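You operate a simulated robot arm through the tools that you are given. There is no shell and no other tool. Be economical: measure what you need, move in short steps, check, and stop when the job is done.

Carry out the task below with a simulated two-armed robot. There is one attempt and no reset: what you move stays moved.

Task
Tighten whatever is loose on the maroon trainer, dip its oil and open the fuel tap.
Fine: check fuel cap, radiator cap and oil filter; pull the dipstick out and push it home; leave the engine off; leave the rest alone. Where these are worked on the way, their far stop is far enough and under half their travel is too little: maroon trainer dipstick.

Only the result counts: the job must be done as asked and must still hold three seconds after the hand-in. Knocking over, shifting, dropping, spilling or breaking anything else fails it. A push-on lid holds only when it is set on centred and level and pressed home; a screw cap is set on level and turned clockwise until tight.

Robot
Two 7-joint arms with fingered hands on one trunk, on a base that drives. Base frame: it is fixed to the floor where the robot stands at the start and does not move with it; the origin is under the middle of the robot, x ahead of it, y to its left, z up. Readings come in mm, degrees, newtons and seconds.
The left shoulder is at the start at [26, 174, 1153], the right one opposite. With the tool pointing down near the work surface each hand reaches from about 100 to 620 mm from the robot's upright axis, wherever it stands, measured 20 degrees to its own side. Places, roughly: maroon trainer belt lock nut [700, 300, 700]; maroon trainer black belt knob [600, 300, 700]; maroon trainer black clamp [1400, 300, 800]; maroon trainer blue fan lever [500, 200, 800]; maroon trainer dipstick [800, 100, 900]; maroon trainer engine [900, 200, 700]; maroon trainer fuel tap [500, 200, 500]; maroon trainer ignition switch [1200, 600, 700]; maroon trainer oil filler [1200, 200, 900]; maroon trainer oil filter [1300, 100, 800]; maroon trainer radiator cap [600, 100, 1000]; maroon trainer red brake pedal [1100, 600, 100]; maroon trainer red clamp [1500, 200, 800]; maroon trainer red fuel cap [500, 0, 500]; maroon trainer start button [1100, 600, 700]; maroon trainer throttle lever [1000, 500, 700]. Payload 3.8 kg a hand.
Tool frame (each hand has its own): the origin (TCP) lies between the finger pads and is the grasp point; the fingertips stand 26 mm ahead of it; z points along the fingers, y is the line along which they close. Largest opening 132 mm; the body of the gripper starts 73 mm behind the TCP. The gripper is a hand of 3 fingers: y runs from the thumb to the fingers, the wrist lies at [0, 0, -224] in the tool frame, and closing takes about 1.5 s.
Orientation is that of the tool frame in the base frame, as [roll, pitch, yaw] about the fixed x, y, z axes, in that order (R = Rz(yaw) Ry(pitch) Rx(roll)). With the fingers straight down and closing along the base's y, the tool's x points along the base's -x, its y along +y and its z along -z.

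Tools
- The arms move only by the tool nudge_tool. It takes "left_series", "right_series" or both (then of equal length, played together; a hand with none holds still); each is a list of rows, each a list of 7 numbers: the shift along the base's x, y, z in mm, then the turn, a rotation vector about the base's x, y, z in degrees, then the gripper command, from -1 (fully open) to 1 (shut), values between in proportion. In form: [[dx, dy, dz, rx, ry, rz, grip], ...]. A call has 1 to 20 rows; each row is the pose to reach, as a shift and turn from the pose commanded when the call began. Each row takes 0.2 s and may step no farther than 50 mm and 8.6 degrees from the row before; otherwise, or with a gripper value out of range, the whole call is refused. A pose out of reach is approached as far as the arm can. The call stops where the force on the tool passes 40 N (or 10 N more than at its start, if that is more) or the arm is blocked; 0.2 s more then pass. Each finger travels about 108 mm/s and halts on what it meets, pressing with about 33 N; the grip force reading is that of the motor and also rises with nothing between the fingers. The clock runs only during rows and for 0.2 s after the last one: add rows that repeat a pose to give the fingers time. It gives the time, the measured TCP pose, the force on the tool (base axes), the opening and the grip force at its end, in the units of the frame above (readings bear some noise), with the torque about the TCP (base axes, N m) and any sound that the robot's microphone picked up.
- Cameras (640 x 400 px; columns grow to the right, rows downward): "scene" is now at [189.8, 44.9, 1075.2]; the picture's right is [0.41, -0.91, 0.00], its down [-0.07, -0.03, -1.00] and it looks along [0.91, 0.40, -0.07] (base axes); focal length 214 px, centre (320, 200). "left" rides on the left gripper at [-62, 3, -92] in its tool frame; the picture's right is [-0.05, -1.00, 0.00], its down [0.83, -0.04, -0.55] and it looks along [0.55, -0.03, 0.83] (tool axes); focal length 230 px, centre (320, 200). "right" rides on the right gripper at [61, 3, -92] in its tool frame; the picture's right is [-0.05, 1.00, 0.00], its down [-0.83, -0.04, -0.55] and it looks along [-0.55, -0.03, 0.83] (tool axes); focal length 230 px, centre (320, 200). There is no depth. A picture from a camera that has moved, and an enlarged one, comes with that camera's place and axes in the base frame and with its lens. The place of the scene camera against the robot may be out by one fixed shift of up to 12 mm in any direction.
- snapshot(camera): a new picture of that camera. No time passes.
- raise_lower(by): slides the trunk up (or, below 0, down) by that many mm; the arms and the scene camera ride with it, the base frame stays. It gives what a move gives, with no picture.
- roll_base(legs): drives the robot by 1 to 6 legs, each [ahead, left, turn to the left] in mm, mm and degrees, along the robot's own axes; the way and the turn of a leg run together, so that a leg with both is an arc; at most 1500 mm and 180 degrees a leg. The arms and the cameras ride along, it lands a little off, and it stops where it bumps. It gives what a move gives.
- hand_shape(shape, hand): the hand has 3 fingers and takes this shape, open, in about a second: jaw (thumb against the fingers, like two jaws); tri (thumb and two fingers); tip (a fingertip pinch); poke (one finger out to press); point (the index stretched); flat (the hand flat); cup (the hand cupped); fist (a fist). The gripper value then closes the fingers along that shape, each until it touches; the sizes above hold for jaw. It gives what a move gives, with no picture.
- turn_head(pan, tilt): turns the head with the scene camera to pan (to the left, within 60 degrees either way) and tilt (down, from -29 to 69), counted from straight ahead of the robot. It gives what a move gives.
- inspect(camera, box): a new picture of the part [left, top, right, bottom] of that camera's present view, enlarged. No time passes.
- hand_in(): hands the job in; it is judged then, once.

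Go step by step. Nothing tells you exact positions but the pictures and the camera data: compare them with the known pose of the tool, close in by small moves and look again before you grip or let go. The budget is 120 turns and 92 pictures, counting those below and the enlarged ones. Unless the task says otherwise, let go and move clear before handing in, and close with one line.

The tools are called after "Emit:" as a command line: name --argument value ..., lists and objects as JSON in quotes. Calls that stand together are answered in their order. nudge_tool: Moves the arms, as the interface text tells. Its arguments: {"type":"object","properties":{"left_series":{"type":"array","items":{"type":"array","items":{"type":"number"}}},"right_series":{"type":"array","items":{"type":"array","items":{"type":"number"}}}},"required":[]} The other tools are called the same way: raise_lower (by) slides the trunk up or down; hand_shape (shape, hand) gives the hand a shape; roll_base (legs) drives the base; turn_head (pan, tilt) turns the head that bears the scene camera; snapshot (camera) takes a picture; inspect (camera, box) takes an enlarged picture of a part of a camera's view; hand_in () hands the job in.

At the start:

```text
t: 0.0
left_position: [247.4, 177.4, 1353.7]
left_ee_rot: [180.0, 0.1, 180.0]
left_wrist_force: [0.5, 0.1, -0.5]
left_ft_torque: [0.04, 0.0, -0.05]
left_width: 131.7
left_finger_force: 0.0
left_shape: jaw
right_position: [525.6, -82.7, 1001.5]
right_ee_rot: [179.9, 0.1, -180.0]
right_wrist_force: [-0.3, -0.8, 0.5]
right_ft_torque: [0.01, 0.0, 0.0]
right_width: 131.9
right_finger_force: 0.0
right_shape: jaw
trunk travel left (down, up): [-453.0, 28.0]
robot x, y, heading: [0.2, 4.3, 0.1]
head pan, tilt: [23.9, 4.2]
```

scene: 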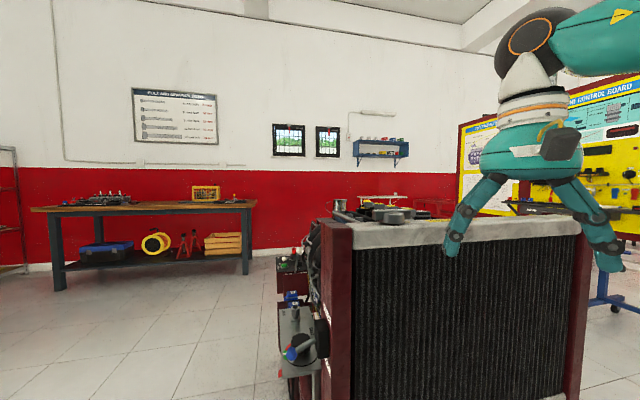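
right: 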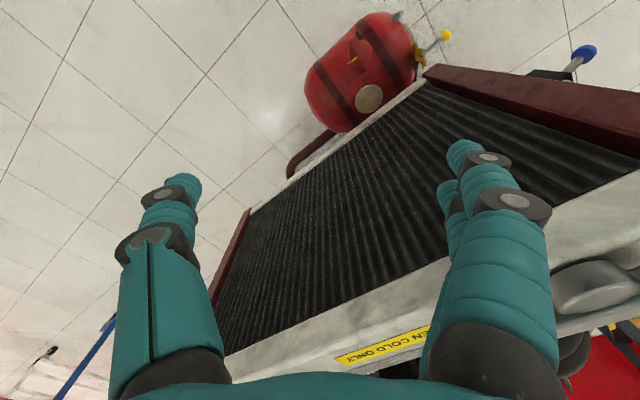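
left: 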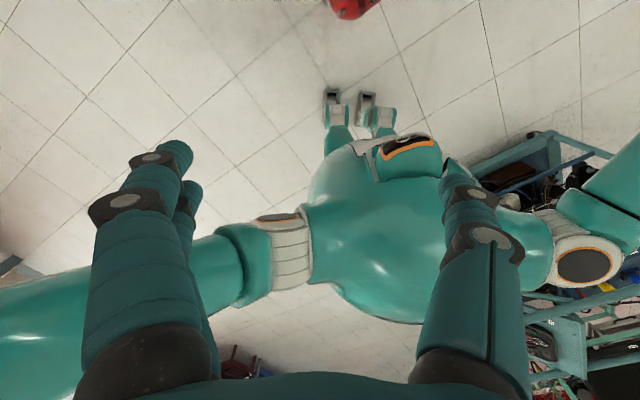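

I see the radiator straight ahead, with the red tank low in front of it. I'll look down with the head to find the tank, tap and caps.

Emit:
turn_head --pan 10 --tilt 55

Emit:
snapshot --camera "scene"

Emit:
inspect --camera "right" --box '[280, 0, 640, 225]'

```text
t: 1.2
left_position: [247.6, 177.9, 1353.8]
left_ee_rot: [180.0, 0.1, 179.9]
left_wrist_force: [-0.2, -0.8, 1.0]
left_ft_torque: [0.01, 0.01, -0.01]
left_width: 131.8
left_finger_force: 0.1
left_shape: jaw
right_position: [525.3, -82.7, 1000.8]
right_ee_rot: [-180.0, 0.1, -180.0]
right_wrist_force: [0.6, -0.2, -0.2]
right_ft_torque: [0.03, -0.01, 0.01]
right_width: 131.7
right_finger_force: 0.0
right_shape: jaw
trunk travel left (down, up): [-453.0, 28.0]
robot x, y, heading: [0.0, 0.2, -0.0]
head pan, tilt: [10.0, 55.0]
```

```text
88 pictures are left
camera scene: at [177.2, 20.3, 997.6], right [0.17, -0.98, 0.0], down [-0.81, -0.14, -0.57], along [0.57, 0.1, -0.82], focal length 214 px, centre (320, 200)
```

scene: 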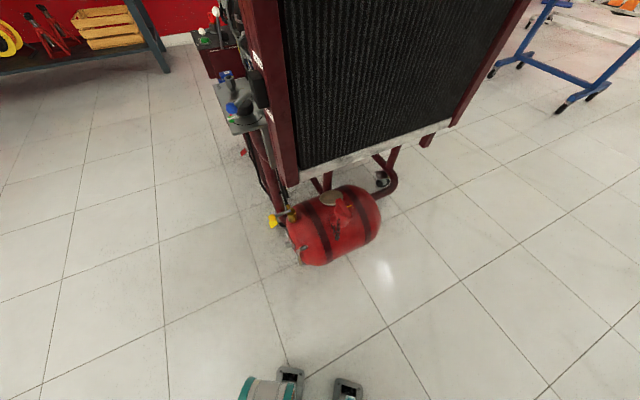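

```text
1.78 times, centred on (460, 112) of right
camera zoom: at [462.7, -78.1, 1093.5], right [0.05, 1.0, 0.0], down [0.83, -0.04, 0.56], along [0.56, -0.03, -0.83], focal length 409 px, centre (71, 356)
```

zoom: 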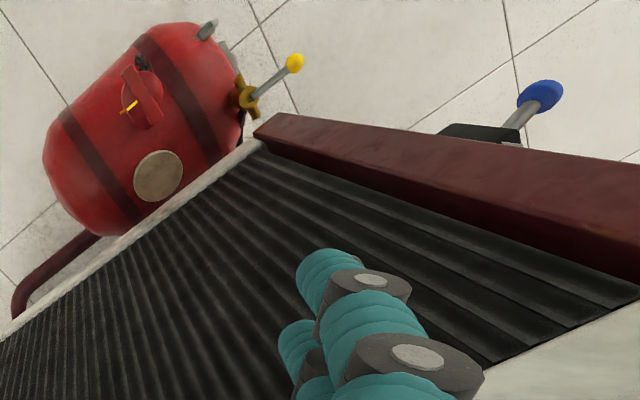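

Emit:
inspect --camera "scene" --box '[200, 150, 420, 288]'

Emit:
inspect --camera "scene" --box '[180, 0, 340, 150]'

```text
2.90 times, centred on (310, 219) of scene
camera zoom: at [177.2, 20.3, 997.6], right [0.17, -0.98, 0.0], down [-0.81, -0.14, -0.57], along [0.57, 0.1, -0.82], focal length 622 px, centre (349, 145)
```

zoom: 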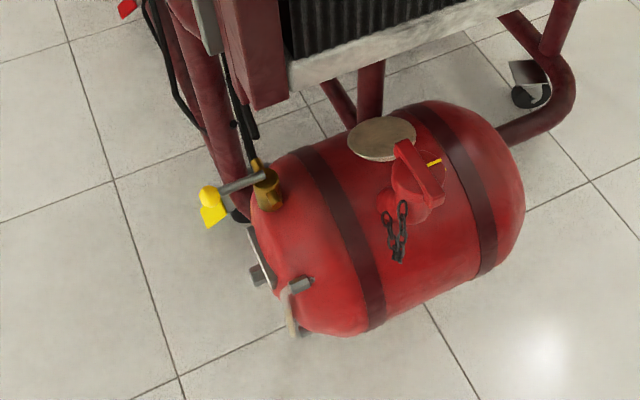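

```text
2.67 times, centred on (260, 75) of scene
camera zoom: at [177.2, 20.3, 997.6], right [0.17, -0.98, 0.0], down [-0.81, -0.14, -0.57], along [0.57, 0.1, -0.82], focal length 572 px, centre (480, 533)
```

zoom: 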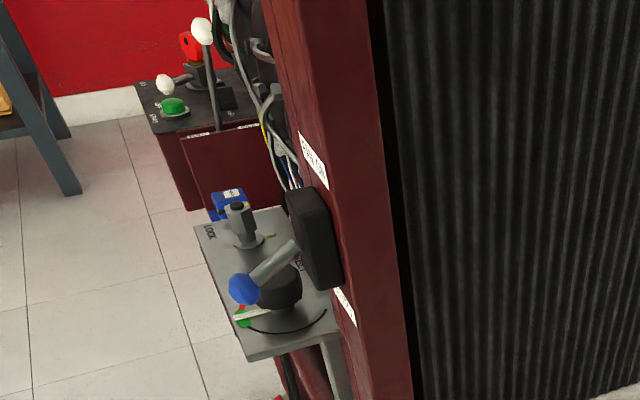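

The fuel cap is at about [485, 5, 505], with the yellow tap lever to its left. I'll bring the right hand back and down for a close look.

Emit:
nudge_tool --right_series '[[-40, 0, 0, 0, 0, 0, -1], [-80, 0, 0, 0, 0, 0, -1], [-120, 0, 0, 0, 0, 0, -1], [-160, 0, 0, 0, 0, 0, -1], [-190, 0, 0, 0, 0, 0, -1], [-190, 0, -50, 0, 0, 0, -1], [-190, 0, -100, 0, 0, 0, -1], [-190, 0, -150, 0, 0, 0, -1], [-190, 0, -200, 0, 0, 0, -1]]'

Emit:
raise_lower --by -100

Emit:
snapshot --camera "right"

Emit:
snapshot --camera "scene"

```text
t: 3.2
left_position: [248.2, 178.1, 1352.7]
left_ee_rot: [180.0, 0.0, -180.0]
left_wrist_force: [0.6, 0.0, 0.9]
left_ft_torque: [0.02, 0.0, 0.0]
left_width: 131.9
left_finger_force: 0.0
left_shape: jaw
right_position: [355.2, -68.6, 813.4]
right_ee_rot: [-180.0, -0.6, -179.9]
right_wrist_force: [-0.1, 0.2, -0.2]
right_ft_torque: [0.03, 0.0, 0.03]
right_width: 131.8
right_finger_force: 0.0
right_shape: jaw
right hand out of reach, approached as far as the arm can: row 3, 8, 9
trunk travel left (down, up): [-453.0, 28.0]
robot x, y, heading: [4.2, -1.1, -0.1]
head pan, tilt: [10.0, 55.0]
```

```text
t: 4.5
left_position: [317.2, 176.9, 1193.7]
left_ee_rot: [180.0, -12.3, -179.9]
left_wrist_force: [-0.2, -0.1, 0.0]
left_ft_torque: [0.0, -0.04, 0.0]
left_width: 131.7
left_finger_force: 0.1
left_shape: jaw
right_position: [296.8, -69.9, 633.5]
right_ee_rot: [-179.9, -15.0, -179.9]
right_wrist_force: [-0.6, 0.2, -0.1]
right_ft_torque: [-0.01, -0.01, 0.0]
right_width: 131.8
right_finger_force: 0.1
right_shape: jaw
trunk travel left (down, up): [-353.0, 128.0]
robot x, y, heading: [-0.5, 1.3, -0.1]
head pan, tilt: [10.0, 55.0]
```

```text
84 pictures are left
camera right: at [260.2, -64.0, 739.4], right [0.05, 1.0, -0.02], down [0.95, -0.04, 0.32], along [0.32, -0.03, -0.95], focal length 230 px, centre (320, 200)
```

right: 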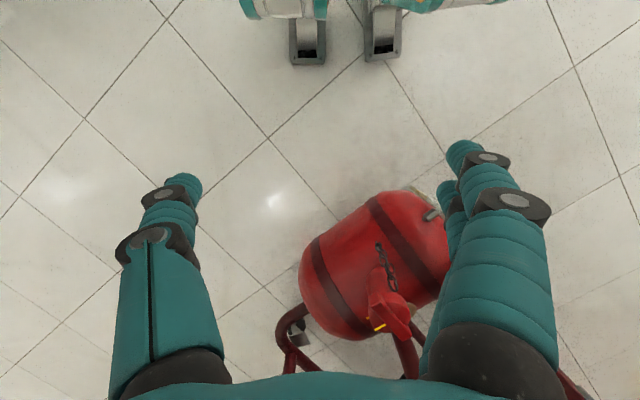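

```text
83 pictures are left
camera scene: at [162.2, 20.2, 873.1], right [0.17, -0.98, 0.0], down [-0.81, -0.14, -0.57], along [0.56, 0.1, -0.82], focal length 214 px, centre (320, 200)
```

scene: 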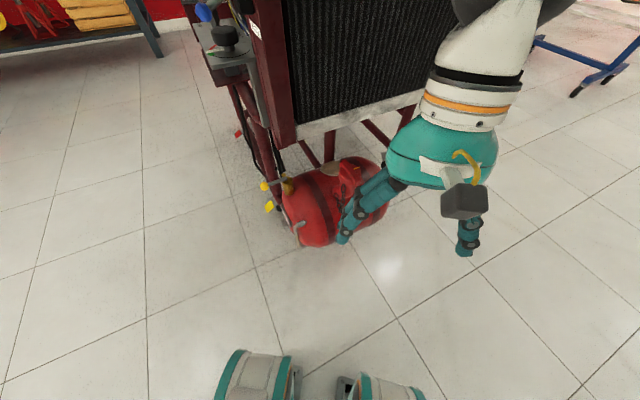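

Emit:
inspect --camera "scene" --box '[240, 140, 400, 250]'

Emit:
inspect --camera "right" --box '[280, 170, 480, 370]'

```text
3.64 times, centred on (320, 195) of scene
camera zoom: at [162.2, 20.2, 873.1], right [0.17, -0.98, 0.0], down [-0.81, -0.14, -0.57], along [0.56, 0.1, -0.82], focal length 780 px, centre (320, 218)
```

zoom: 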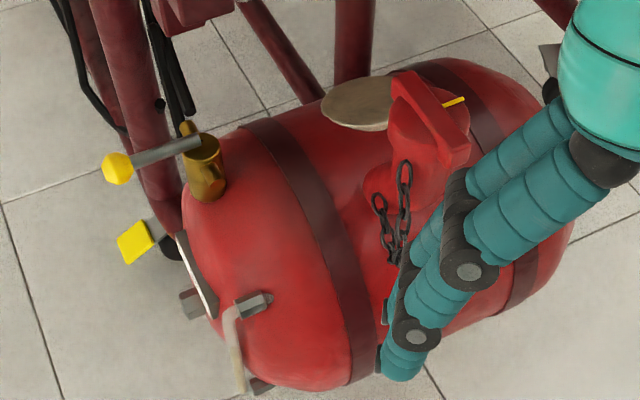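

```text
2.00 times, centred on (380, 270) of right
camera zoom: at [260.2, -64.0, 739.4], right [0.05, 1.0, -0.02], down [0.95, -0.04, 0.32], along [0.32, -0.03, -0.95], focal length 460 px, centre (200, 60)
```

zoom: 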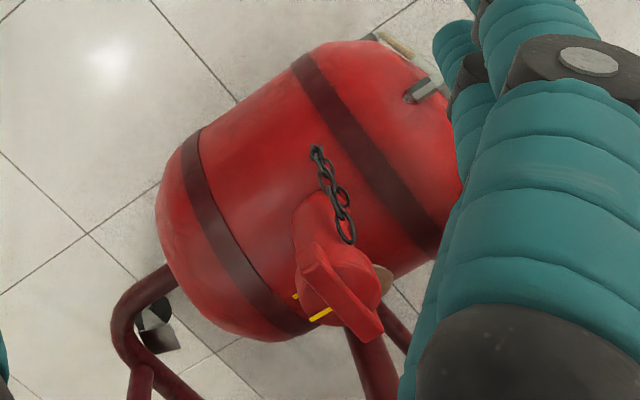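

The cap's grip bar is near [486, 7, 519] on a vertical axis, with yellow marks on the cap and neck. I'll level the right hand in front of and above it for a better view.

Emit:
nudge_tool --right_series '[[30, 20, 27, 0, -5, 0, -1], [60, 40, 27, 0, -10, 0, -1], [90, 65, 27, 0, -15, 0, -1], [90, 65, 27, 0, -15, 0, -1]]'

Emit:
inspect --camera "right" --box '[200, 80, 480, 320]'

```text
t: 5.5
left_position: [317.3, 177.7, 1194.4]
left_ee_rot: [-180.0, -12.2, -180.0]
left_wrist_force: [0.2, 0.5, -0.2]
left_ft_torque: [0.03, 0.0, -0.03]
left_width: 131.9
left_finger_force: 0.0
left_shape: jaw
right_position: [389.2, -0.6, 663.3]
right_ee_rot: [-179.8, -0.3, -179.8]
right_wrist_force: [-0.5, -0.5, -0.7]
right_ft_torque: [0.0, 0.01, 0.02]
right_width: 131.9
right_finger_force: 0.1
right_shape: jaw
right hand out of reach, approached as far as the arm can: row 3, 4
trunk travel left (down, up): [-353.0, 128.0]
robot x, y, heading: [1.6, 1.6, -0.2]
head pan, tilt: [10.0, 55.0]
```

```text
1.67 times, centred on (340, 200) of right
camera zoom: at [326.7, 4.6, 756.1], right [0.05, 1.0, 0.0], down [0.83, -0.04, 0.55], along [0.55, -0.03, -0.84], focal length 384 px, centre (287, 200)
```

zoom: 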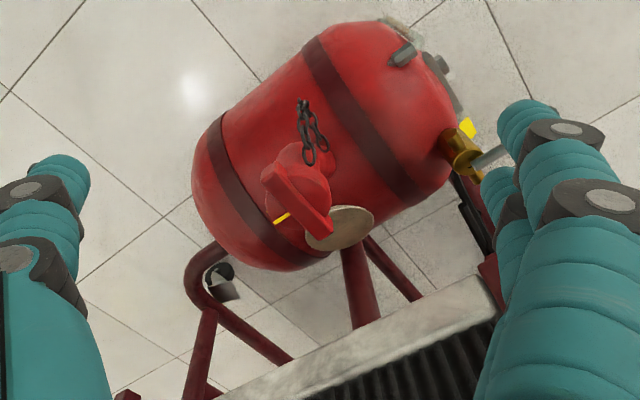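

Emit:
inspect --camera "right" --box '[290, 140, 380, 230]'

Emit:
inspect --camera "right" --box '[380, 80, 500, 240]'

```text
4.44 times, centred on (335, 185) of right
camera zoom: at [326.7, 4.6, 756.1], right [0.05, 1.0, 0.0], down [0.83, -0.04, 0.55], along [0.55, -0.03, -0.84], focal length 1022 px, centre (253, 267)
```

zoom: 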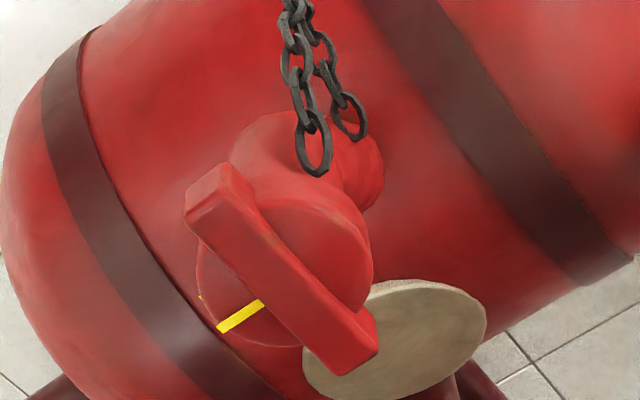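

```text
2.50 times, centred on (440, 160) of right
camera zoom: at [326.7, 4.6, 756.1], right [0.05, 1.0, 0.0], down [0.83, -0.04, 0.55], along [0.55, -0.03, -0.84], focal length 575 px, centre (20, 300)
```

zoom: 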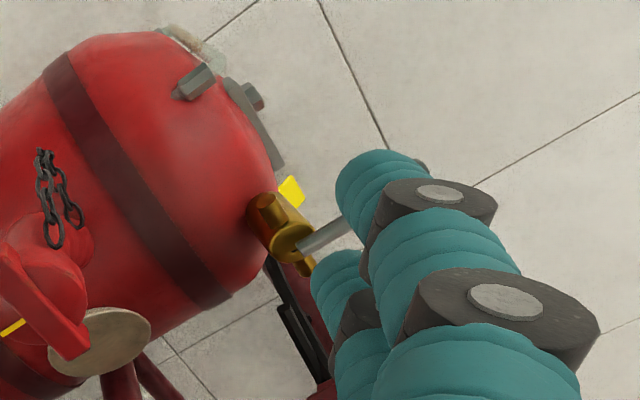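

The cap mark sits about 20° counter-clockwise of the neck mark, so the cap looks slightly loose. The bar runs about 40° from x, so I'll place the right hand above it and turn it to match.

Emit:
nudge_tool --right_series '[[20, 2, 0, 0, 0, 8, -0.2], [40, 4, 0, 0, 0, 16, 0], [60, 6, 0, 0, 0, 24, 0], [80, 6, 0, 0, 0, 32, 0], [97, 6, 0, 0, 0, 40, 0], [97, 6, -30, 0, 0, 40, 0], [97, 6, -60, 0, 0, 40, 0], [97, 6, -60, 0, 0, 40, 0]]'

Emit:
snapshot --camera "right"

Emit:
snapshot --camera "scene"

```text
t: 7.3
left_position: [315.7, 177.5, 1192.8]
left_ee_rot: [-180.0, -12.3, -180.0]
left_wrist_force: [0.1, 0.5, 0.3]
left_ft_torque: [-0.02, -0.03, 0.04]
left_width: 131.9
left_finger_force: 0.0
left_shape: jaw
right_position: [486.8, 7.3, 602.1]
right_ee_rot: [-179.9, 0.0, -139.9]
right_wrist_force: [-0.9, 0.2, 0.8]
right_ft_torque: [-0.02, -0.01, 0.01]
right_width: 66.9
right_finger_force: 0.1
right_shape: jaw
trunk travel left (down, up): [-353.0, 128.0]
robot x, y, heading: [3.1, -1.5, 0.5]
head pan, tilt: [10.0, 55.0]
```

```text
77 pictures are left
camera right: at [436.5, -30.1, 696.1], right [-0.6, 0.8, 0.0], down [0.66, 0.5, 0.56], along [0.44, 0.33, -0.83], focal length 230 px, centre (320, 200)
```

right: 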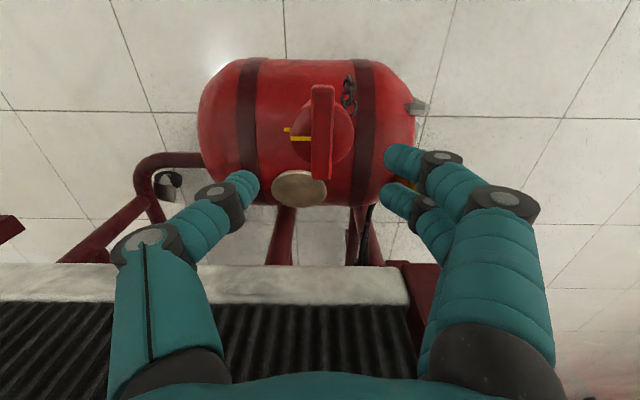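

```text
76 pictures are left
camera scene: at [162.3, 20.2, 873.1], right [0.17, -0.98, 0.0], down [-0.81, -0.14, -0.57], along [0.56, 0.1, -0.82], focal length 214 px, centre (320, 200)
```

scene: 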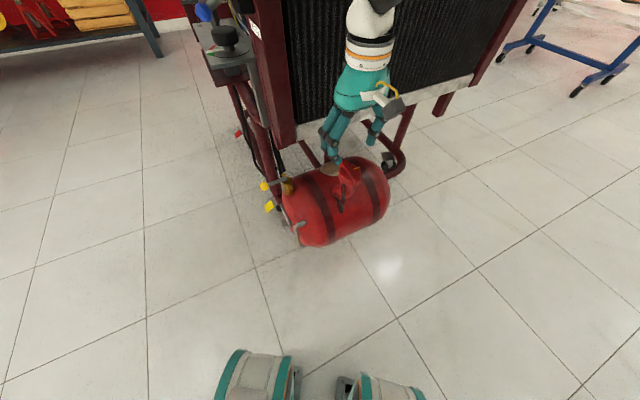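

Emit:
inspect --camera "right" --box '[260, 70, 380, 190]'

```text
3.33 times, centred on (320, 130) of right
camera zoom: at [436.5, -30.1, 696.1], right [-0.6, 0.8, 0.0], down [0.66, 0.5, 0.56], along [0.44, 0.33, -0.83], focal length 767 px, centre (320, 433)
```

zoom: 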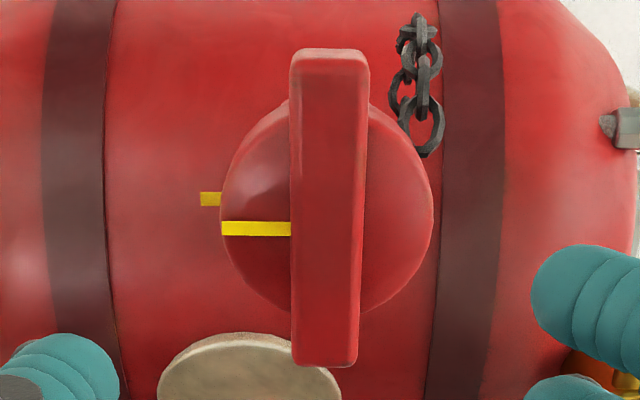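

The marks look roughly in line once height is allowed for, so only a turn test will tell. I'll descend onto the bar.

Emit:
nudge_tool --right_series '[[-4, -2, -25, 0, 0, 0, 0], [-4, -2, -50, 0, 0, 0, 0], [-4, -2, -66, 0, 0, 0, 0], [-4, -2, -66, 0, 0, 0, 0]]'

Emit:
snapshot --camera "right"

Emit:
inspect --camera "scene" --box '[240, 100, 440, 250]'

```text
t: 8.3
left_position: [317.7, 177.5, 1193.3]
left_ee_rot: [-179.9, -12.3, 180.0]
left_wrist_force: [-0.2, -0.2, 0.5]
left_ft_torque: [0.0, 0.02, -0.01]
left_width: 132.1
left_finger_force: 0.1
left_shape: jaw
right_position: [482.0, 4.9, 537.7]
right_ee_rot: [-179.7, -0.1, -139.9]
right_wrist_force: [-1.1, 0.5, 0.2]
right_ft_torque: [-0.02, -0.03, -0.01]
right_width: 66.5
right_finger_force: 0.0
right_shape: jaw
trunk travel left (down, up): [-353.0, 128.0]
robot x, y, heading: [-2.4, -2.8, 0.1]
head pan, tilt: [10.0, 55.0]
```

```text
74 pictures are left
camera right: at [432.2, -31.3, 630.1], right [-0.6, 0.8, 0.0], down [0.66, 0.5, 0.56], along [0.44, 0.33, -0.83], focal length 230 px, centre (320, 200)
```

right: 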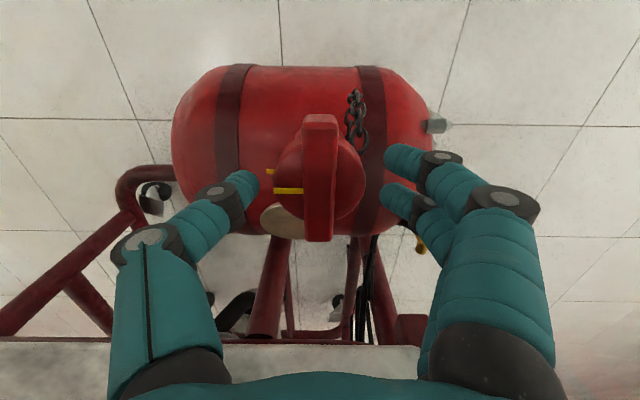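

```text
2.67 times, centred on (340, 175) of scene
camera zoom: at [162.3, 20.2, 873.1], right [0.17, -0.98, 0.0], down [-0.81, -0.14, -0.57], along [0.56, 0.1, -0.82], focal length 572 px, centre (267, 267)
```

zoom: 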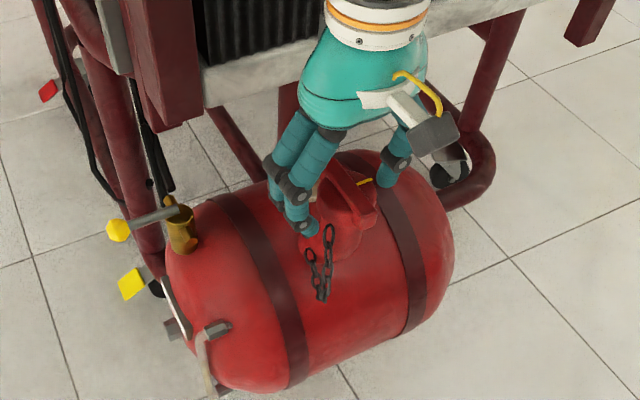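

Emit:
nudge_tool --right_series '[[-2, -2, 0, 0, 0, 0, 0.4], [-2, -2, 0, 0, 0, 0, 1], [-2, -2, 0, 0, 0, 0, 1], [-2, -2, 0, 0, 0, 0, 1], [-2, -2, 0, 0, 0, 0, 1], [-2, -2, 0, 0, 0, 0, 1]]'

Emit:
snapshot --camera "right"

```text
t: 9.7
left_position: [317.0, 178.3, 1193.3]
left_ee_rot: [180.0, -12.3, -179.9]
left_wrist_force: [0.7, 0.0, -0.5]
left_ft_torque: [0.01, 0.01, 0.02]
left_width: 131.9
left_finger_force: 0.0
left_shape: jaw
right_position: [480.4, 1.6, 537.7]
right_ee_rot: [-179.9, 0.0, -140.0]
right_wrist_force: [5.5, 3.6, -0.6]
right_ft_torque: [0.07, -0.12, 0.04]
right_width: 38.1
right_finger_force: 32.5
right_shape: jaw
trunk travel left (down, up): [-353.0, 128.0]
robot x, y, heading: [1.3, 1.7, 0.2]
head pan, tilt: [10.0, 55.0]
```

```text
72 pictures are left
camera right: at [430.5, -33.0, 629.7], right [-0.6, 0.8, 0.0], down [0.66, 0.5, 0.56], along [0.44, 0.33, -0.83], focal length 230 px, centre (320, 200)
```

right: 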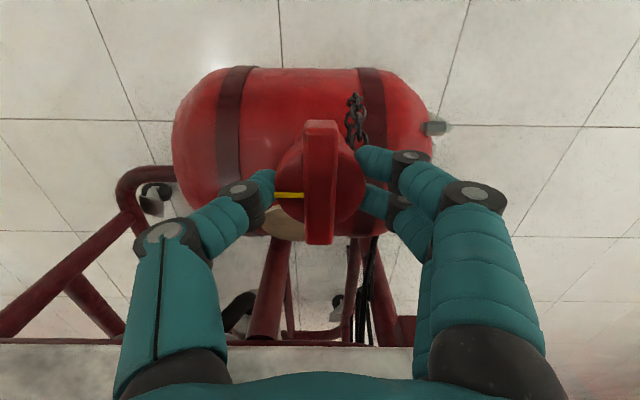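

The 38 mm opening means I have the round cap body rather than the bar. I'll open, rise 12 mm and take the bar.

Emit:
nudge_tool --right_series '[[0, 0, 0, 0, 0, 0, 0], [0, 0, 0, 0, 0, 0, 0], [0, 0, 13, 0, 0, 0, 0], [0, 0, 13, 0, 0, 0, 1], [0, 0, 13, 0, 0, 0, 1], [0, 0, 13, 0, 0, 0, 1], [0, 0, 13, 0, 0, 0, 1], [0, 0, 13, 0, 0, 0, 1]]'

Emit:
snapshot --camera "right"

```text
t: 11.5
left_position: [315.3, 178.2, 1194.1]
left_ee_rot: [-179.9, -12.1, 179.9]
left_wrist_force: [-0.2, 0.4, 0.9]
left_ft_torque: [0.04, 0.0, -0.02]
left_width: 132.1
left_finger_force: 0.0
left_shape: jaw
right_position: [480.3, 3.5, 551.3]
right_ee_rot: [-179.8, 0.2, -139.9]
right_wrist_force: [-5.5, 0.7, 26.9]
right_ft_torque: [-0.12, 0.06, -0.03]
right_width: 31.0
right_finger_force: 32.8
right_shape: jaw
trunk travel left (down, up): [-353.0, 128.0]
robot x, y, heading: [3.4, 0.0, 0.0]
head pan, tilt: [10.0, 55.0]
```

```text
71 pictures are left
camera right: at [429.7, -32.2, 644.0], right [-0.6, 0.8, 0.0], down [0.66, 0.5, 0.56], along [0.45, 0.33, -0.83], focal length 230 px, centre (320, 200)
```

right: 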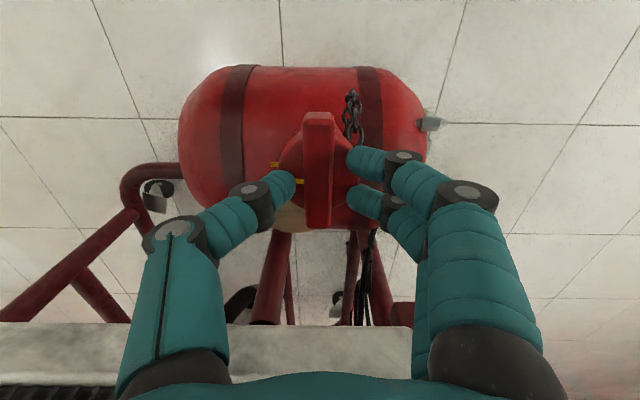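

Emit:
nudge_tool --right_series '[[0, 0, 0, 0, 0, 0, 0.2], [0, 0, 9, 0, 0, 0, 0.2], [0, 0, 9, 0, 0, 0, 1], [0, 0, 9, 0, 0, 0, 1], [0, 0, 9, 0, 0, 0, 1], [0, 0, 9, 0, 0, 0, 1]]'

Emit:
snapshot --camera "right"

```text
t: 12.9
left_position: [316.0, 178.5, 1194.8]
left_ee_rot: [179.9, -12.3, -180.0]
left_wrist_force: [-1.2, 0.0, 1.3]
left_ft_torque: [-0.01, 0.0, 0.01]
left_width: 131.9
left_finger_force: 0.1
left_shape: jaw
right_position: [479.8, 3.3, 558.2]
right_ee_rot: [-179.9, -0.1, -139.8]
right_wrist_force: [-4.9, 1.1, 4.5]
right_ft_torque: [0.05, 0.12, -0.04]
right_width: 4.5
right_finger_force: 33.2
right_shape: jaw
trunk travel left (down, up): [-353.0, 128.0]
robot x, y, heading: [-2.6, -1.5, 0.1]
head pan, tilt: [10.0, 55.0]
```

```text
70 pictures are left
camera right: at [429.1, -32.9, 651.7], right [-0.6, 0.8, 0.0], down [0.66, 0.5, 0.55], along [0.44, 0.33, -0.83], focal length 230 px, centre (320, 200)
```

right: 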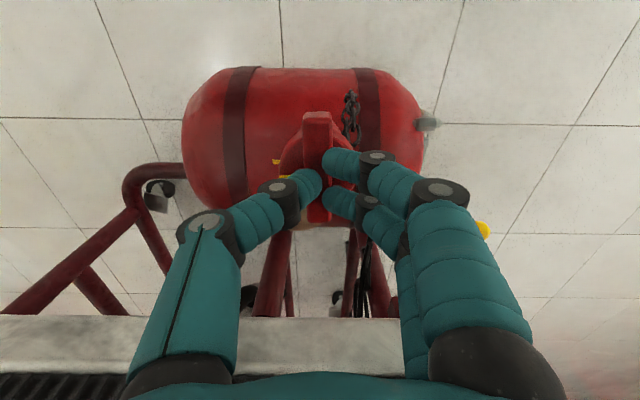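

Emit:
inspect --camera "right" --box '[250, 100, 400, 240]'

Emit:
inspect --camera "scene" --box '[290, 130, 400, 220]'

```text
2.86 times, centred on (325, 170) of right
camera zoom: at [429.1, -32.9, 651.7], right [-0.6, 0.8, 0.0], down [0.66, 0.5, 0.55], along [0.44, 0.33, -0.83], focal length 657 px, centre (306, 286)
```

zoom: 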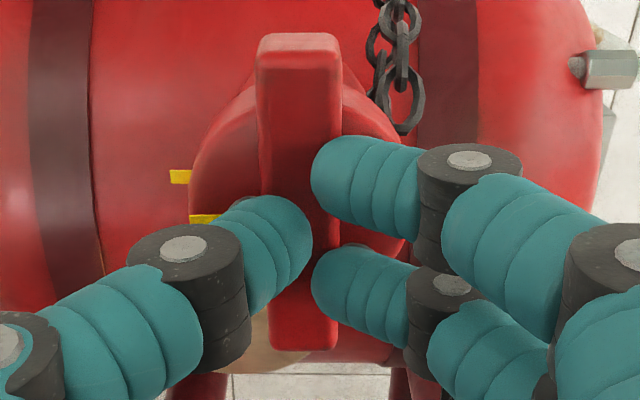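

```text
4.44 times, centred on (345, 175) of scene
camera zoom: at [162.0, 20.3, 873.1], right [0.17, -0.98, 0.0], down [-0.81, -0.14, -0.57], along [0.57, 0.1, -0.82], focal length 953 px, centre (209, 311)
```

zoom: 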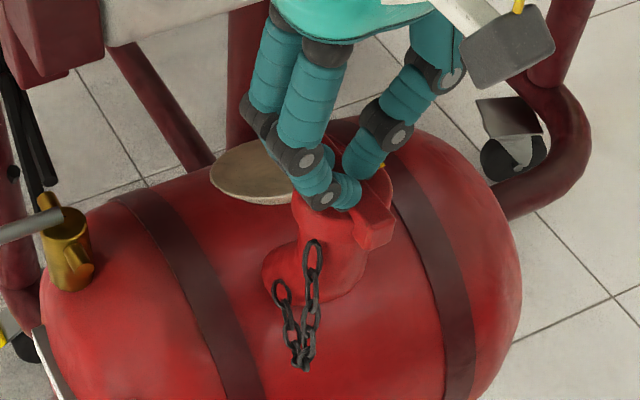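

The fingers closed over the top of the bar. I'll reopen, go back down 7 mm, close, then ease up in 1 mm steps until they slide in against the bar's sides.

Emit:
nudge_tool --right_series '[[0, 0, 0, 0, 0, 0, 0.3], [0, 0, 0, 0, 0, 0, 0.3], [-1, -1, -7, 0, 0, 0, 0.3], [-1, -1, -6, 0, 0, 0, 0.7], [-1, -1, -5, 0, 0, 0, 1], [-1, -1, -5, 0, 0, 0, 1], [-1, -1, -5, 0, 0, 0, 1], [-1, -1, -5, 0, 0, 0, 1]]'

Emit:
inspect --camera "right" --box '[250, 100, 400, 240]'

```text
t: 14.7
left_position: [318.3, 177.2, 1193.3]
left_ee_rot: [-180.0, -12.3, -180.0]
left_wrist_force: [-0.4, -0.5, 0.5]
left_ft_torque: [0.02, 0.02, -0.01]
left_width: 132.0
left_finger_force: 0.0
left_shape: jaw
right_position: [479.1, 1.3, 553.9]
right_ee_rot: [-179.9, 0.1, -139.9]
right_wrist_force: [2.3, 7.1, -10.0]
right_ft_torque: [0.26, -0.03, -0.01]
right_width: 26.1
right_finger_force: 33.3
right_shape: jaw
trunk travel left (down, up): [-353.0, 128.0]
robot x, y, heading: [1.8, 0.5, 0.0]
head pan, tilt: [10.0, 55.0]
```

```text
2.86 times, centred on (325, 170) of right
camera zoom: at [429.1, -33.6, 646.5], right [-0.6, 0.8, 0.0], down [0.66, 0.5, 0.56], along [0.44, 0.33, -0.83], focal length 657 px, centre (306, 286)
```

zoom: 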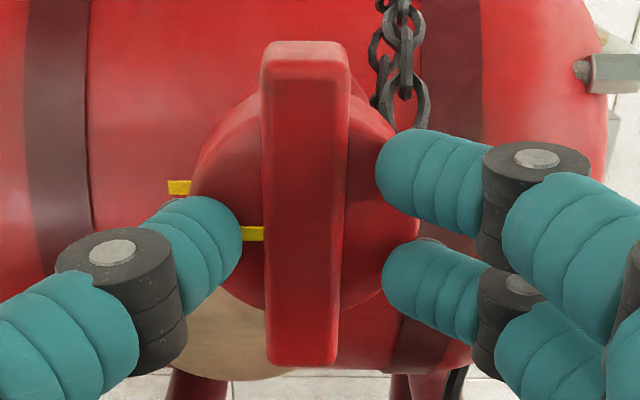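

The fingers are holding a tapered cap body here, so the lower grip at z≈537 is the more solid one. I'll take that and try a small clockwise turn.

Emit:
nudge_tool --right_series '[[0, 0, 0, 0, 0, 0, 0], [0, 0, 0, 0, 0, 0, 0], [0, 0, -17, 0, 0, 0, 0], [0, 0, -17, 0, 0, 0, 1], [0, 0, -17, 0, 0, 0, 1], [0, 0, -17, 0, 0, 0, 1], [0, 0, -17, 0, 0, 0, 1], [0, 0, -17, 0, 0, -4, 1], [0, 0, -17, 0, 0, -8, 1], [0, 0, -17, 0, 0, -12, 1]]'

Emit:
inspect --camera "right" --box '[250, 100, 400, 240]'

```text
t: 16.9
left_position: [316.2, 178.4, 1194.3]
left_ee_rot: [-179.9, -12.3, -179.9]
left_wrist_force: [0.0, -0.4, -0.3]
left_ft_torque: [0.03, 0.02, -0.03]
left_width: 131.8
left_finger_force: 0.0
left_shape: jaw
right_position: [478.1, 1.0, 536.8]
right_ee_rot: [-179.9, -0.2, -151.8]
right_wrist_force: [-5.9, -2.6, -1.9]
right_ft_torque: [-0.09, 0.14, 1.22]
right_width: 37.3
right_finger_force: 33.0
right_shape: jaw
trunk travel left (down, up): [-353.0, 128.0]
robot x, y, heading: [1.6, 1.4, -0.0]
head pan, tilt: [10.0, 55.0]
```

```text
2.86 times, centred on (325, 170) of right
camera zoom: at [420.9, -23.5, 629.7], right [-0.43, 0.9, 0.0], down [0.75, 0.36, 0.55], along [0.5, 0.23, -0.83], focal length 657 px, centre (306, 286)
```

zoom: 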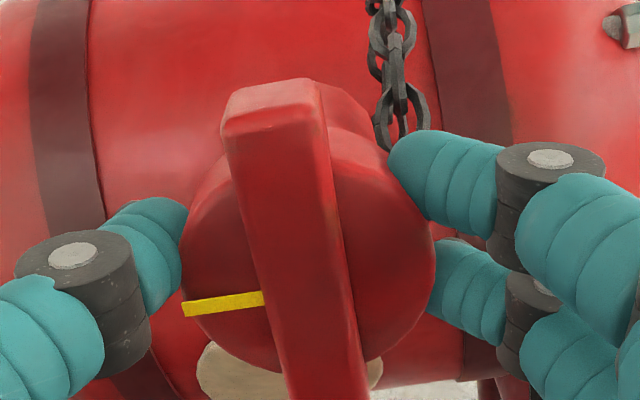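

The torque rose to 1.2 N m and the cap stayed put with its marks aligned, so the fuel cap is tight. I'll release it, retreat, and bring the left hand down over the fuel tap.

Emit:
nudge_tool --right_series '[[0, 0, 0, 0, 0, 0, 0], [0, 0, 0, 0, 0, 0, -0.3], [0, 0, 0, 0, 0, 0, -0.3], [0, 0, 30, 0, 0, 0, -0.3], [0, 0, 70, 0, 0, 0, -0.3], [0, 0, 110, 0, 0, 0, -0.3], [-30, -20, 120, 0, 0, 0, -0.3], [-60, -60, 120, 0, 0, 0, -0.3], [-90, -100, 120, 0, 0, 0, -0.3], [-120, -140, 120, 0, 0, 0, -0.3], [-120, -170, 120, 0, 0, 0, -0.3], [-120, -170, 120, 0, 0, 0, -0.3], [-120, -170, 120, 0, 0, 0, -0.3], [-120, -170, 120, 0, 0, 0, -0.3]]' --left_series '[[10, 0, -40, 0, -6, 0, -1], [20, 0, -80, 0, -12, 0, -1], [30, 0, -120, 0, -12, 0, -1], [30, 0, -160, 0, -12, 0, -1], [30, 0, -200, 0, -12, 0, -1], [30, 0, -240, 0, -12, 0, -1], [30, 0, -280, 0, -12, 0, -1], [30, 0, -320, 0, -12, 0, -1], [30, 0, -360, 0, -12, 0, -1], [30, 0, -400, 0, -12, 0, -1], [30, 0, -440, 0, -12, 0, -1], [30, 0, -480, 0, -12, 0, -1], [30, 0, -520, 0, -12, 0, -1], [30, 0, -530, 0, -12, 0, -1]]'

Emit:
snapshot --camera "left"

```text
t: 19.9
left_position: [347.9, 176.8, 663.0]
left_ee_rot: [180.0, -0.4, -180.0]
left_wrist_force: [1.0, 0.4, 0.5]
left_ft_torque: [-0.01, 0.03, 0.0]
left_width: 131.9
left_finger_force: 0.1
left_shape: jaw
right_position: [358.2, -167.0, 658.1]
right_ee_rot: [-179.8, 0.0, -151.9]
right_wrist_force: [-0.6, 0.5, 0.3]
right_ft_torque: [-0.03, 0.03, 0.01]
right_width: 85.6
right_finger_force: 0.0
right_shape: jaw
trunk travel left (down, up): [-353.0, 128.0]
robot x, y, heading: [-1.5, -1.2, -0.2]
head pan, tilt: [10.0, 55.0]
```

```text
65 pictures are left
camera left: at [408.7, 182.3, 753.9], right [0.05, -1.0, 0.0], down [-0.83, -0.04, 0.56], along [-0.56, -0.03, -0.83], focal length 230 px, centre (320, 200)
```

left: 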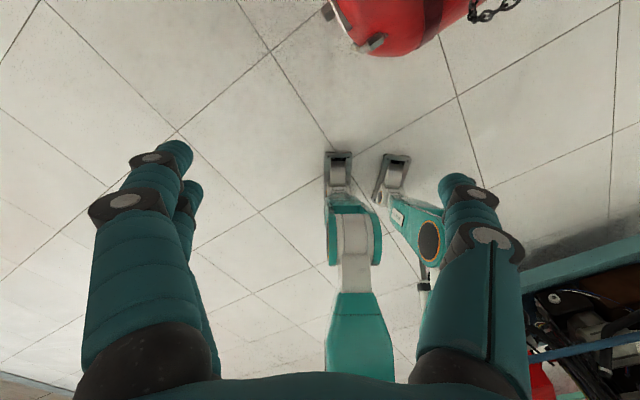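

Emit:
turn_head --pan 22 --tilt 50

Emit:
snapshot --camera "scene"

```text
t: 20.7
left_position: [346.2, 178.3, 662.6]
left_ee_rot: [180.0, -0.3, 180.0]
left_wrist_force: [0.2, -0.6, -0.1]
left_ft_torque: [-0.02, 0.01, 0.02]
left_width: 131.8
left_finger_force: 0.0
left_shape: jaw
right_position: [357.8, -167.2, 657.2]
right_ee_rot: [-179.7, 0.0, -152.0]
right_wrist_force: [0.0, 0.3, 0.2]
right_ft_torque: [-0.01, 0.01, 0.0]
right_width: 85.8
right_finger_force: 0.0
right_shape: jaw
trunk travel left (down, up): [-353.0, 128.0]
robot x, y, heading: [-1.2, 3.3, 0.1]
head pan, tilt: [22.0, 50.0]
```

```text
64 pictures are left
camera scene: at [162.8, 36.5, 879.5], right [0.37, -0.93, 0.0], down [-0.71, -0.29, -0.64], along [0.6, 0.24, -0.77], focal length 214 px, centre (320, 200)
```

scene: 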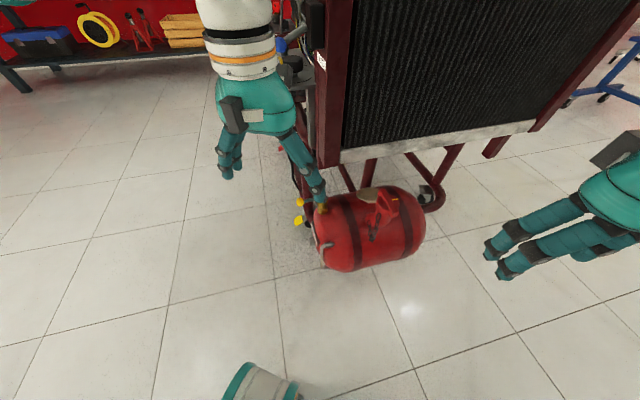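

I'll swing the left hand aside and use the right hand's camera for a close view of the tap.

Emit:
nudge_tool --left_series '[[0, 40, 0, 0, 0, 0, -1], [0, 80, 0, 0, 0, 0, -1], [0, 120, 0, 0, 0, 0, -1], [0, 160, 0, 0, 0, 0, -1], [0, 160, 0, 0, 0, 0, -1], [0, 160, 0, 0, 0, 0, -1], [0, 160, 0, 0, 0, 0, -1]]' --right_series '[[0, 45, 0, 0, 0, -5, -1], [0, 90, 0, 0, 0, -10, -1], [0, 135, 0, 0, 0, -15, -1], [10, 180, 0, 0, 0, -20, -1], [20, 225, 0, 0, 0, -28, -1], [30, 260, 0, 0, 0, -28, -1], [35, 280, 0, 0, 0, -28, -1]]'

Emit:
snapshot --camera "right"

```text
t: 22.3
left_position: [346.0, 338.6, 664.8]
left_ee_rot: [179.9, -0.3, -179.9]
left_wrist_force: [0.6, -0.3, 0.6]
left_ft_torque: [0.0, 0.01, 0.0]
left_width: 131.7
left_finger_force: 0.1
left_shape: jaw
right_position: [394.2, 109.7, 655.5]
right_ee_rot: [-179.8, 0.0, -179.9]
right_wrist_force: [-0.2, 1.0, 0.1]
right_ft_torque: [-0.01, -0.03, 0.0]
right_width: 131.6
right_finger_force: 0.0
right_shape: jaw
trunk travel left (down, up): [-353.0, 128.0]
robot x, y, heading: [-0.9, 1.5, 0.0]
head pan, tilt: [22.0, 50.0]
```

```text
63 pictures are left
camera right: at [332.4, 115.3, 749.3], right [0.05, 1.0, 0.0], down [0.83, -0.04, 0.55], along [0.55, -0.03, -0.83], focal length 230 px, centre (320, 200)
```

right: 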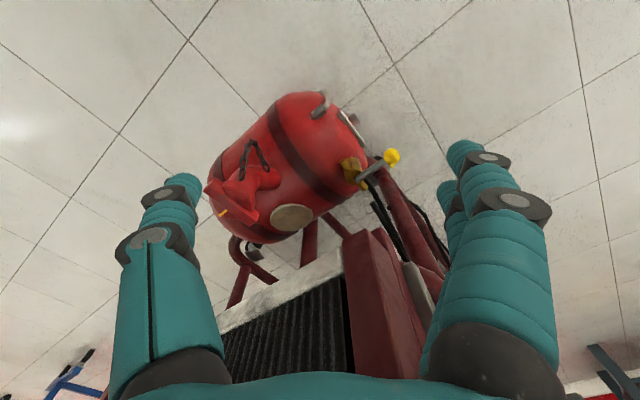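

Emit:
inspect --camera "right" --box '[310, 90, 430, 230]'

Emit:
inspect --camera "scene" --box '[270, 170, 370, 250]'

```text
2.86 times, centred on (370, 160) of right
camera zoom: at [332.4, 115.3, 749.3], right [0.05, 1.0, 0.0], down [0.83, -0.04, 0.55], along [0.55, -0.03, -0.83], focal length 657 px, centre (177, 314)
```

zoom: 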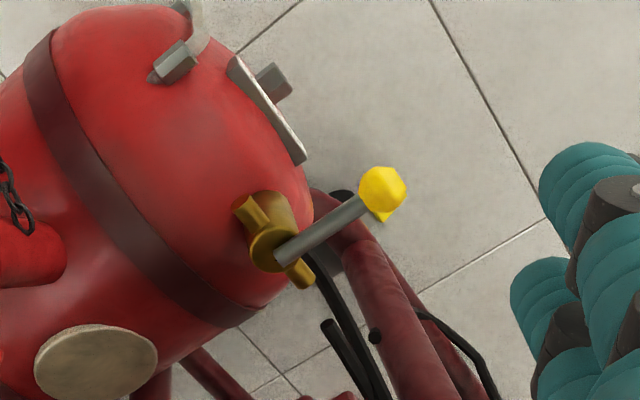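

```text
5.00 times, centred on (320, 210) of scene
camera zoom: at [162.7, 36.7, 879.5], right [0.37, -0.93, 0.0], down [-0.71, -0.29, -0.64], along [0.6, 0.24, -0.77], focal length 1072 px, centre (320, 150)
```

zoom: 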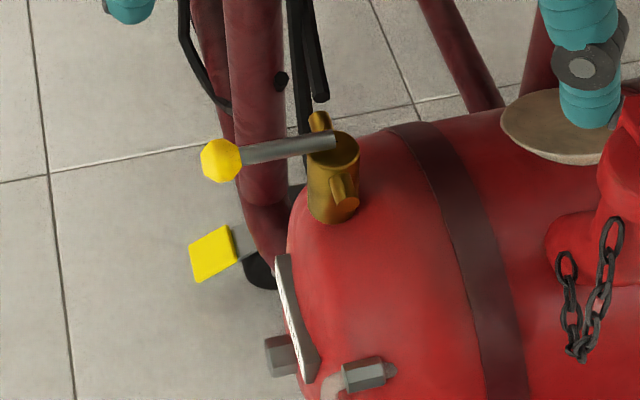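

The yellow tap lever points along the tank, across its two ports, so the tap is closed. Its pivot is near [465, 151, 497] and its ball near [446, 197, 487]. The right hand's camera faces the work, so I'll shift the robot left and use that hand.

Emit:
roll_base --legs '[[0, 150, 0]]'

Emit:
snapshot --camera "scene"

Emit:
snapshot --camera "right"

```text
t: 24.2
left_position: [347.2, 485.0, 663.9]
left_ee_rot: [-180.0, -0.3, 179.8]
left_wrist_force: [-0.5, -0.4, 0.4]
left_ft_torque: [0.01, -0.04, -0.02]
left_width: 132.0
left_finger_force: 0.1
left_shape: jaw
right_position: [395.6, 257.5, 655.8]
right_ee_rot: [-179.8, 0.0, 179.9]
right_wrist_force: [-0.3, 0.3, 0.0]
right_ft_torque: [0.01, 0.01, 0.0]
right_width: 131.7
right_finger_force: 0.1
right_shape: jaw
trunk travel left (down, up): [-353.0, 128.0]
robot x, y, heading: [2.7, 146.4, -0.0]
head pan, tilt: [22.0, 50.0]
```

```text
60 pictures are left
camera scene: at [163.1, 184.4, 879.5], right [0.37, -0.93, 0.0], down [-0.71, -0.28, -0.64], along [0.6, 0.24, -0.77], focal length 214 px, centre (320, 200)
```

scene: 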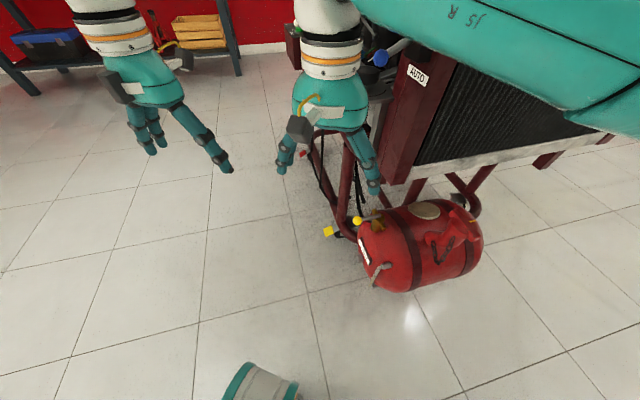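

```text
59 pictures are left
camera right: at [332.9, 262.3, 749.3], right [0.05, 1.0, 0.0], down [0.83, -0.04, 0.56], along [0.55, -0.03, -0.83], focal length 230 px, centre (320, 200)
```

right: 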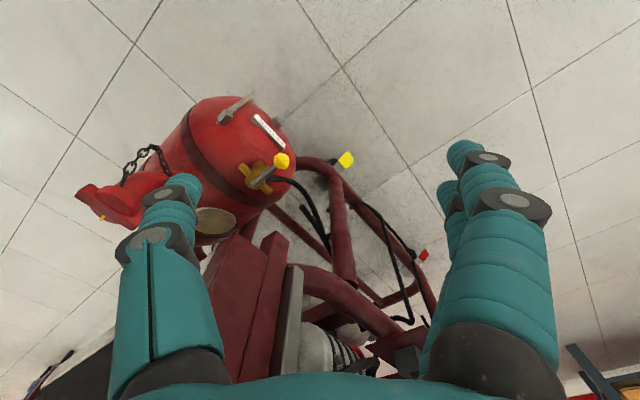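

Emit:
inspect --camera "right" --box '[210, 80, 370, 220]'

Emit:
inspect --camera "scene" --box '[310, 180, 420, 290]'

```text
2.86 times, centred on (290, 150) of right
camera zoom: at [332.9, 262.3, 749.3], right [0.05, 1.0, 0.0], down [0.83, -0.04, 0.56], along [0.55, -0.03, -0.83], focal length 657 px, centre (406, 343)
```

zoom: 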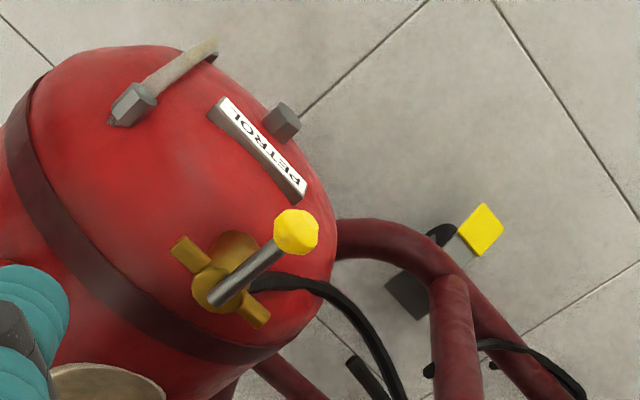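

```text
3.64 times, centred on (365, 235) of scene
camera zoom: at [163.1, 184.4, 879.5], right [0.37, -0.93, 0.0], down [-0.71, -0.28, -0.64], along [0.6, 0.24, -0.77], focal length 780 px, centre (156, 73)
```

zoom: 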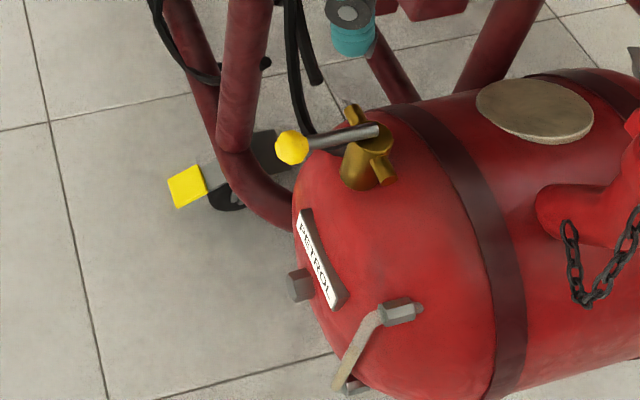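

From the two right-hand views the ball is at [457, 204, 464] and the pivot at [492, 157, 452]. I'll close the fingers, tilt the hand forward to stay clear of the fan panel, and come down just behind the ball to push it.

Emit:
nudge_tool --right_series '[[0, 0, 0, 0, -8, 0, 0], [0, 0, 0, 0, -16, 0, 1], [10, -5, 0, 0, -24, 0, 1], [20, -10, -20, 0, -25, 0, 1], [30, -15, -50, 0, -25, 0, 1], [45, -17, -85, 0, -25, 0, 1], [60, -17, -120, 0, -25, 0, 1], [72, -17, -150, 0, -25, 0, 1], [84, -17, -177, 0, -25, 0, 1], [84, -17, -177, 0, -25, 0, 1]]'

Emit:
snapshot --camera "right"

Emit:
inspect --camera "scene" --box '[270, 130, 450, 290]'

```text
t: 26.4
left_position: [348.9, 484.9, 662.4]
left_ee_rot: [-180.0, -0.3, 179.7]
left_wrist_force: [-0.5, 0.7, -0.2]
left_ft_torque: [0.0, 0.0, -0.02]
left_width: 132.0
left_finger_force: 0.0
left_shape: jaw
right_position: [480.5, 241.3, 479.7]
right_ee_rot: [-179.8, 24.8, -179.7]
right_wrist_force: [0.2, 0.1, -0.5]
right_ft_torque: [0.0, 0.0, -0.01]
right_width: 0.1
right_finger_force: 32.8
right_shape: jaw
right hand out of reach, approached as far as the arm can: row 3, 4, 5, 6, 7, 8
trunk travel left (down, up): [-353.0, 128.0]
robot x, y, heading: [0.5, 151.1, -0.0]
head pan, tilt: [22.0, 50.0]
```

```text
56 pictures are left
camera right: at [385.8, 245.2, 538.5], right [0.05, 1.0, 0.02], down [0.52, -0.04, 0.85], along [0.85, -0.03, -0.52], focal length 230 px, centre (320, 200)
```

right: 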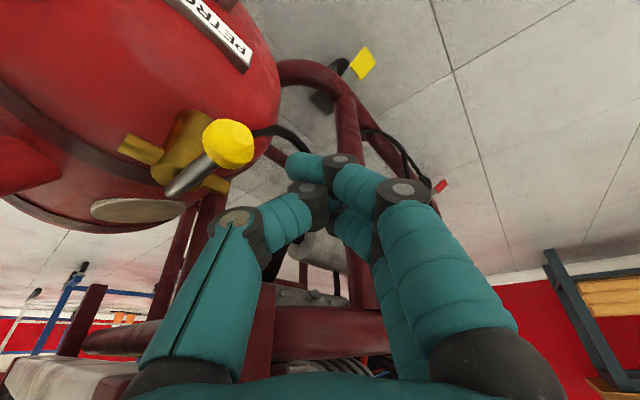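

```text
2.50 times, centred on (360, 210) of scene
camera zoom: at [163.1, 184.1, 879.6], right [0.37, -0.93, 0.0], down [-0.71, -0.28, -0.64], along [0.6, 0.24, -0.77], focal length 536 px, centre (220, 175)
```

zoom: 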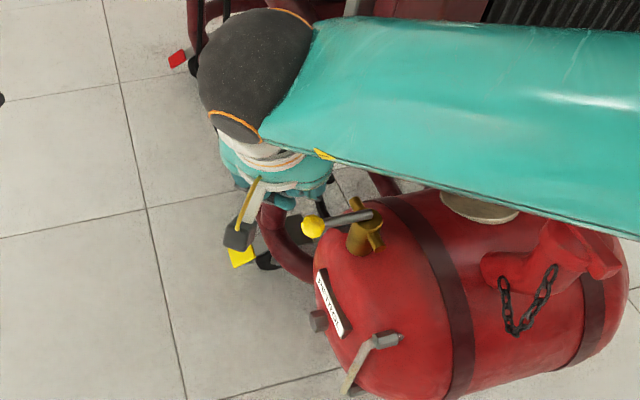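

Emit:
nudge_tool --right_series '[[-4, -10, 0, 0, 0, 0, 1], [-8, -19, 0, 0, 0, 0, 1], [-17, -25, 0, 0, 0, 0, 1], [-24, -28, 0, 0, 0, 0, 1], [-31, -31, 0, 0, 0, 0, 1], [-42, -38, 0, 0, 0, 0, 1]]'

Emit:
snapshot --camera "right"

```text
t: 27.8
left_position: [347.7, 484.9, 662.9]
left_ee_rot: [179.9, -0.3, 179.7]
left_wrist_force: [-0.3, -0.3, -0.5]
left_ft_torque: [0.03, -0.03, -0.04]
left_width: 132.0
left_finger_force: 0.1
left_shape: jaw
right_position: [464.7, 202.2, 484.6]
right_ee_rot: [-179.7, 23.4, -179.4]
right_wrist_force: [-0.4, 0.6, 0.5]
right_ft_torque: [-0.01, -0.03, -0.02]
right_width: 0.0
right_finger_force: 33.3
right_shape: jaw
right hand out of reach, approached as far as the arm can: row 2, 3, 4, 5, 6
trunk travel left (down, up): [-353.0, 128.0]
robot x, y, heading: [-1.0, 149.1, -0.5]
head pan, tilt: [22.0, 50.0]
```

```text
54 pictures are left
camera right: at [370.4, 205.8, 545.7], right [0.04, 1.0, 0.02], down [0.54, -0.03, 0.84], along [0.84, -0.02, -0.54], focal length 230 px, centre (320, 200)
```

right: 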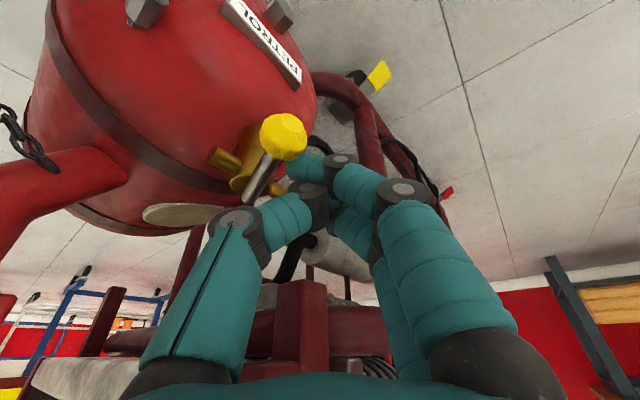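

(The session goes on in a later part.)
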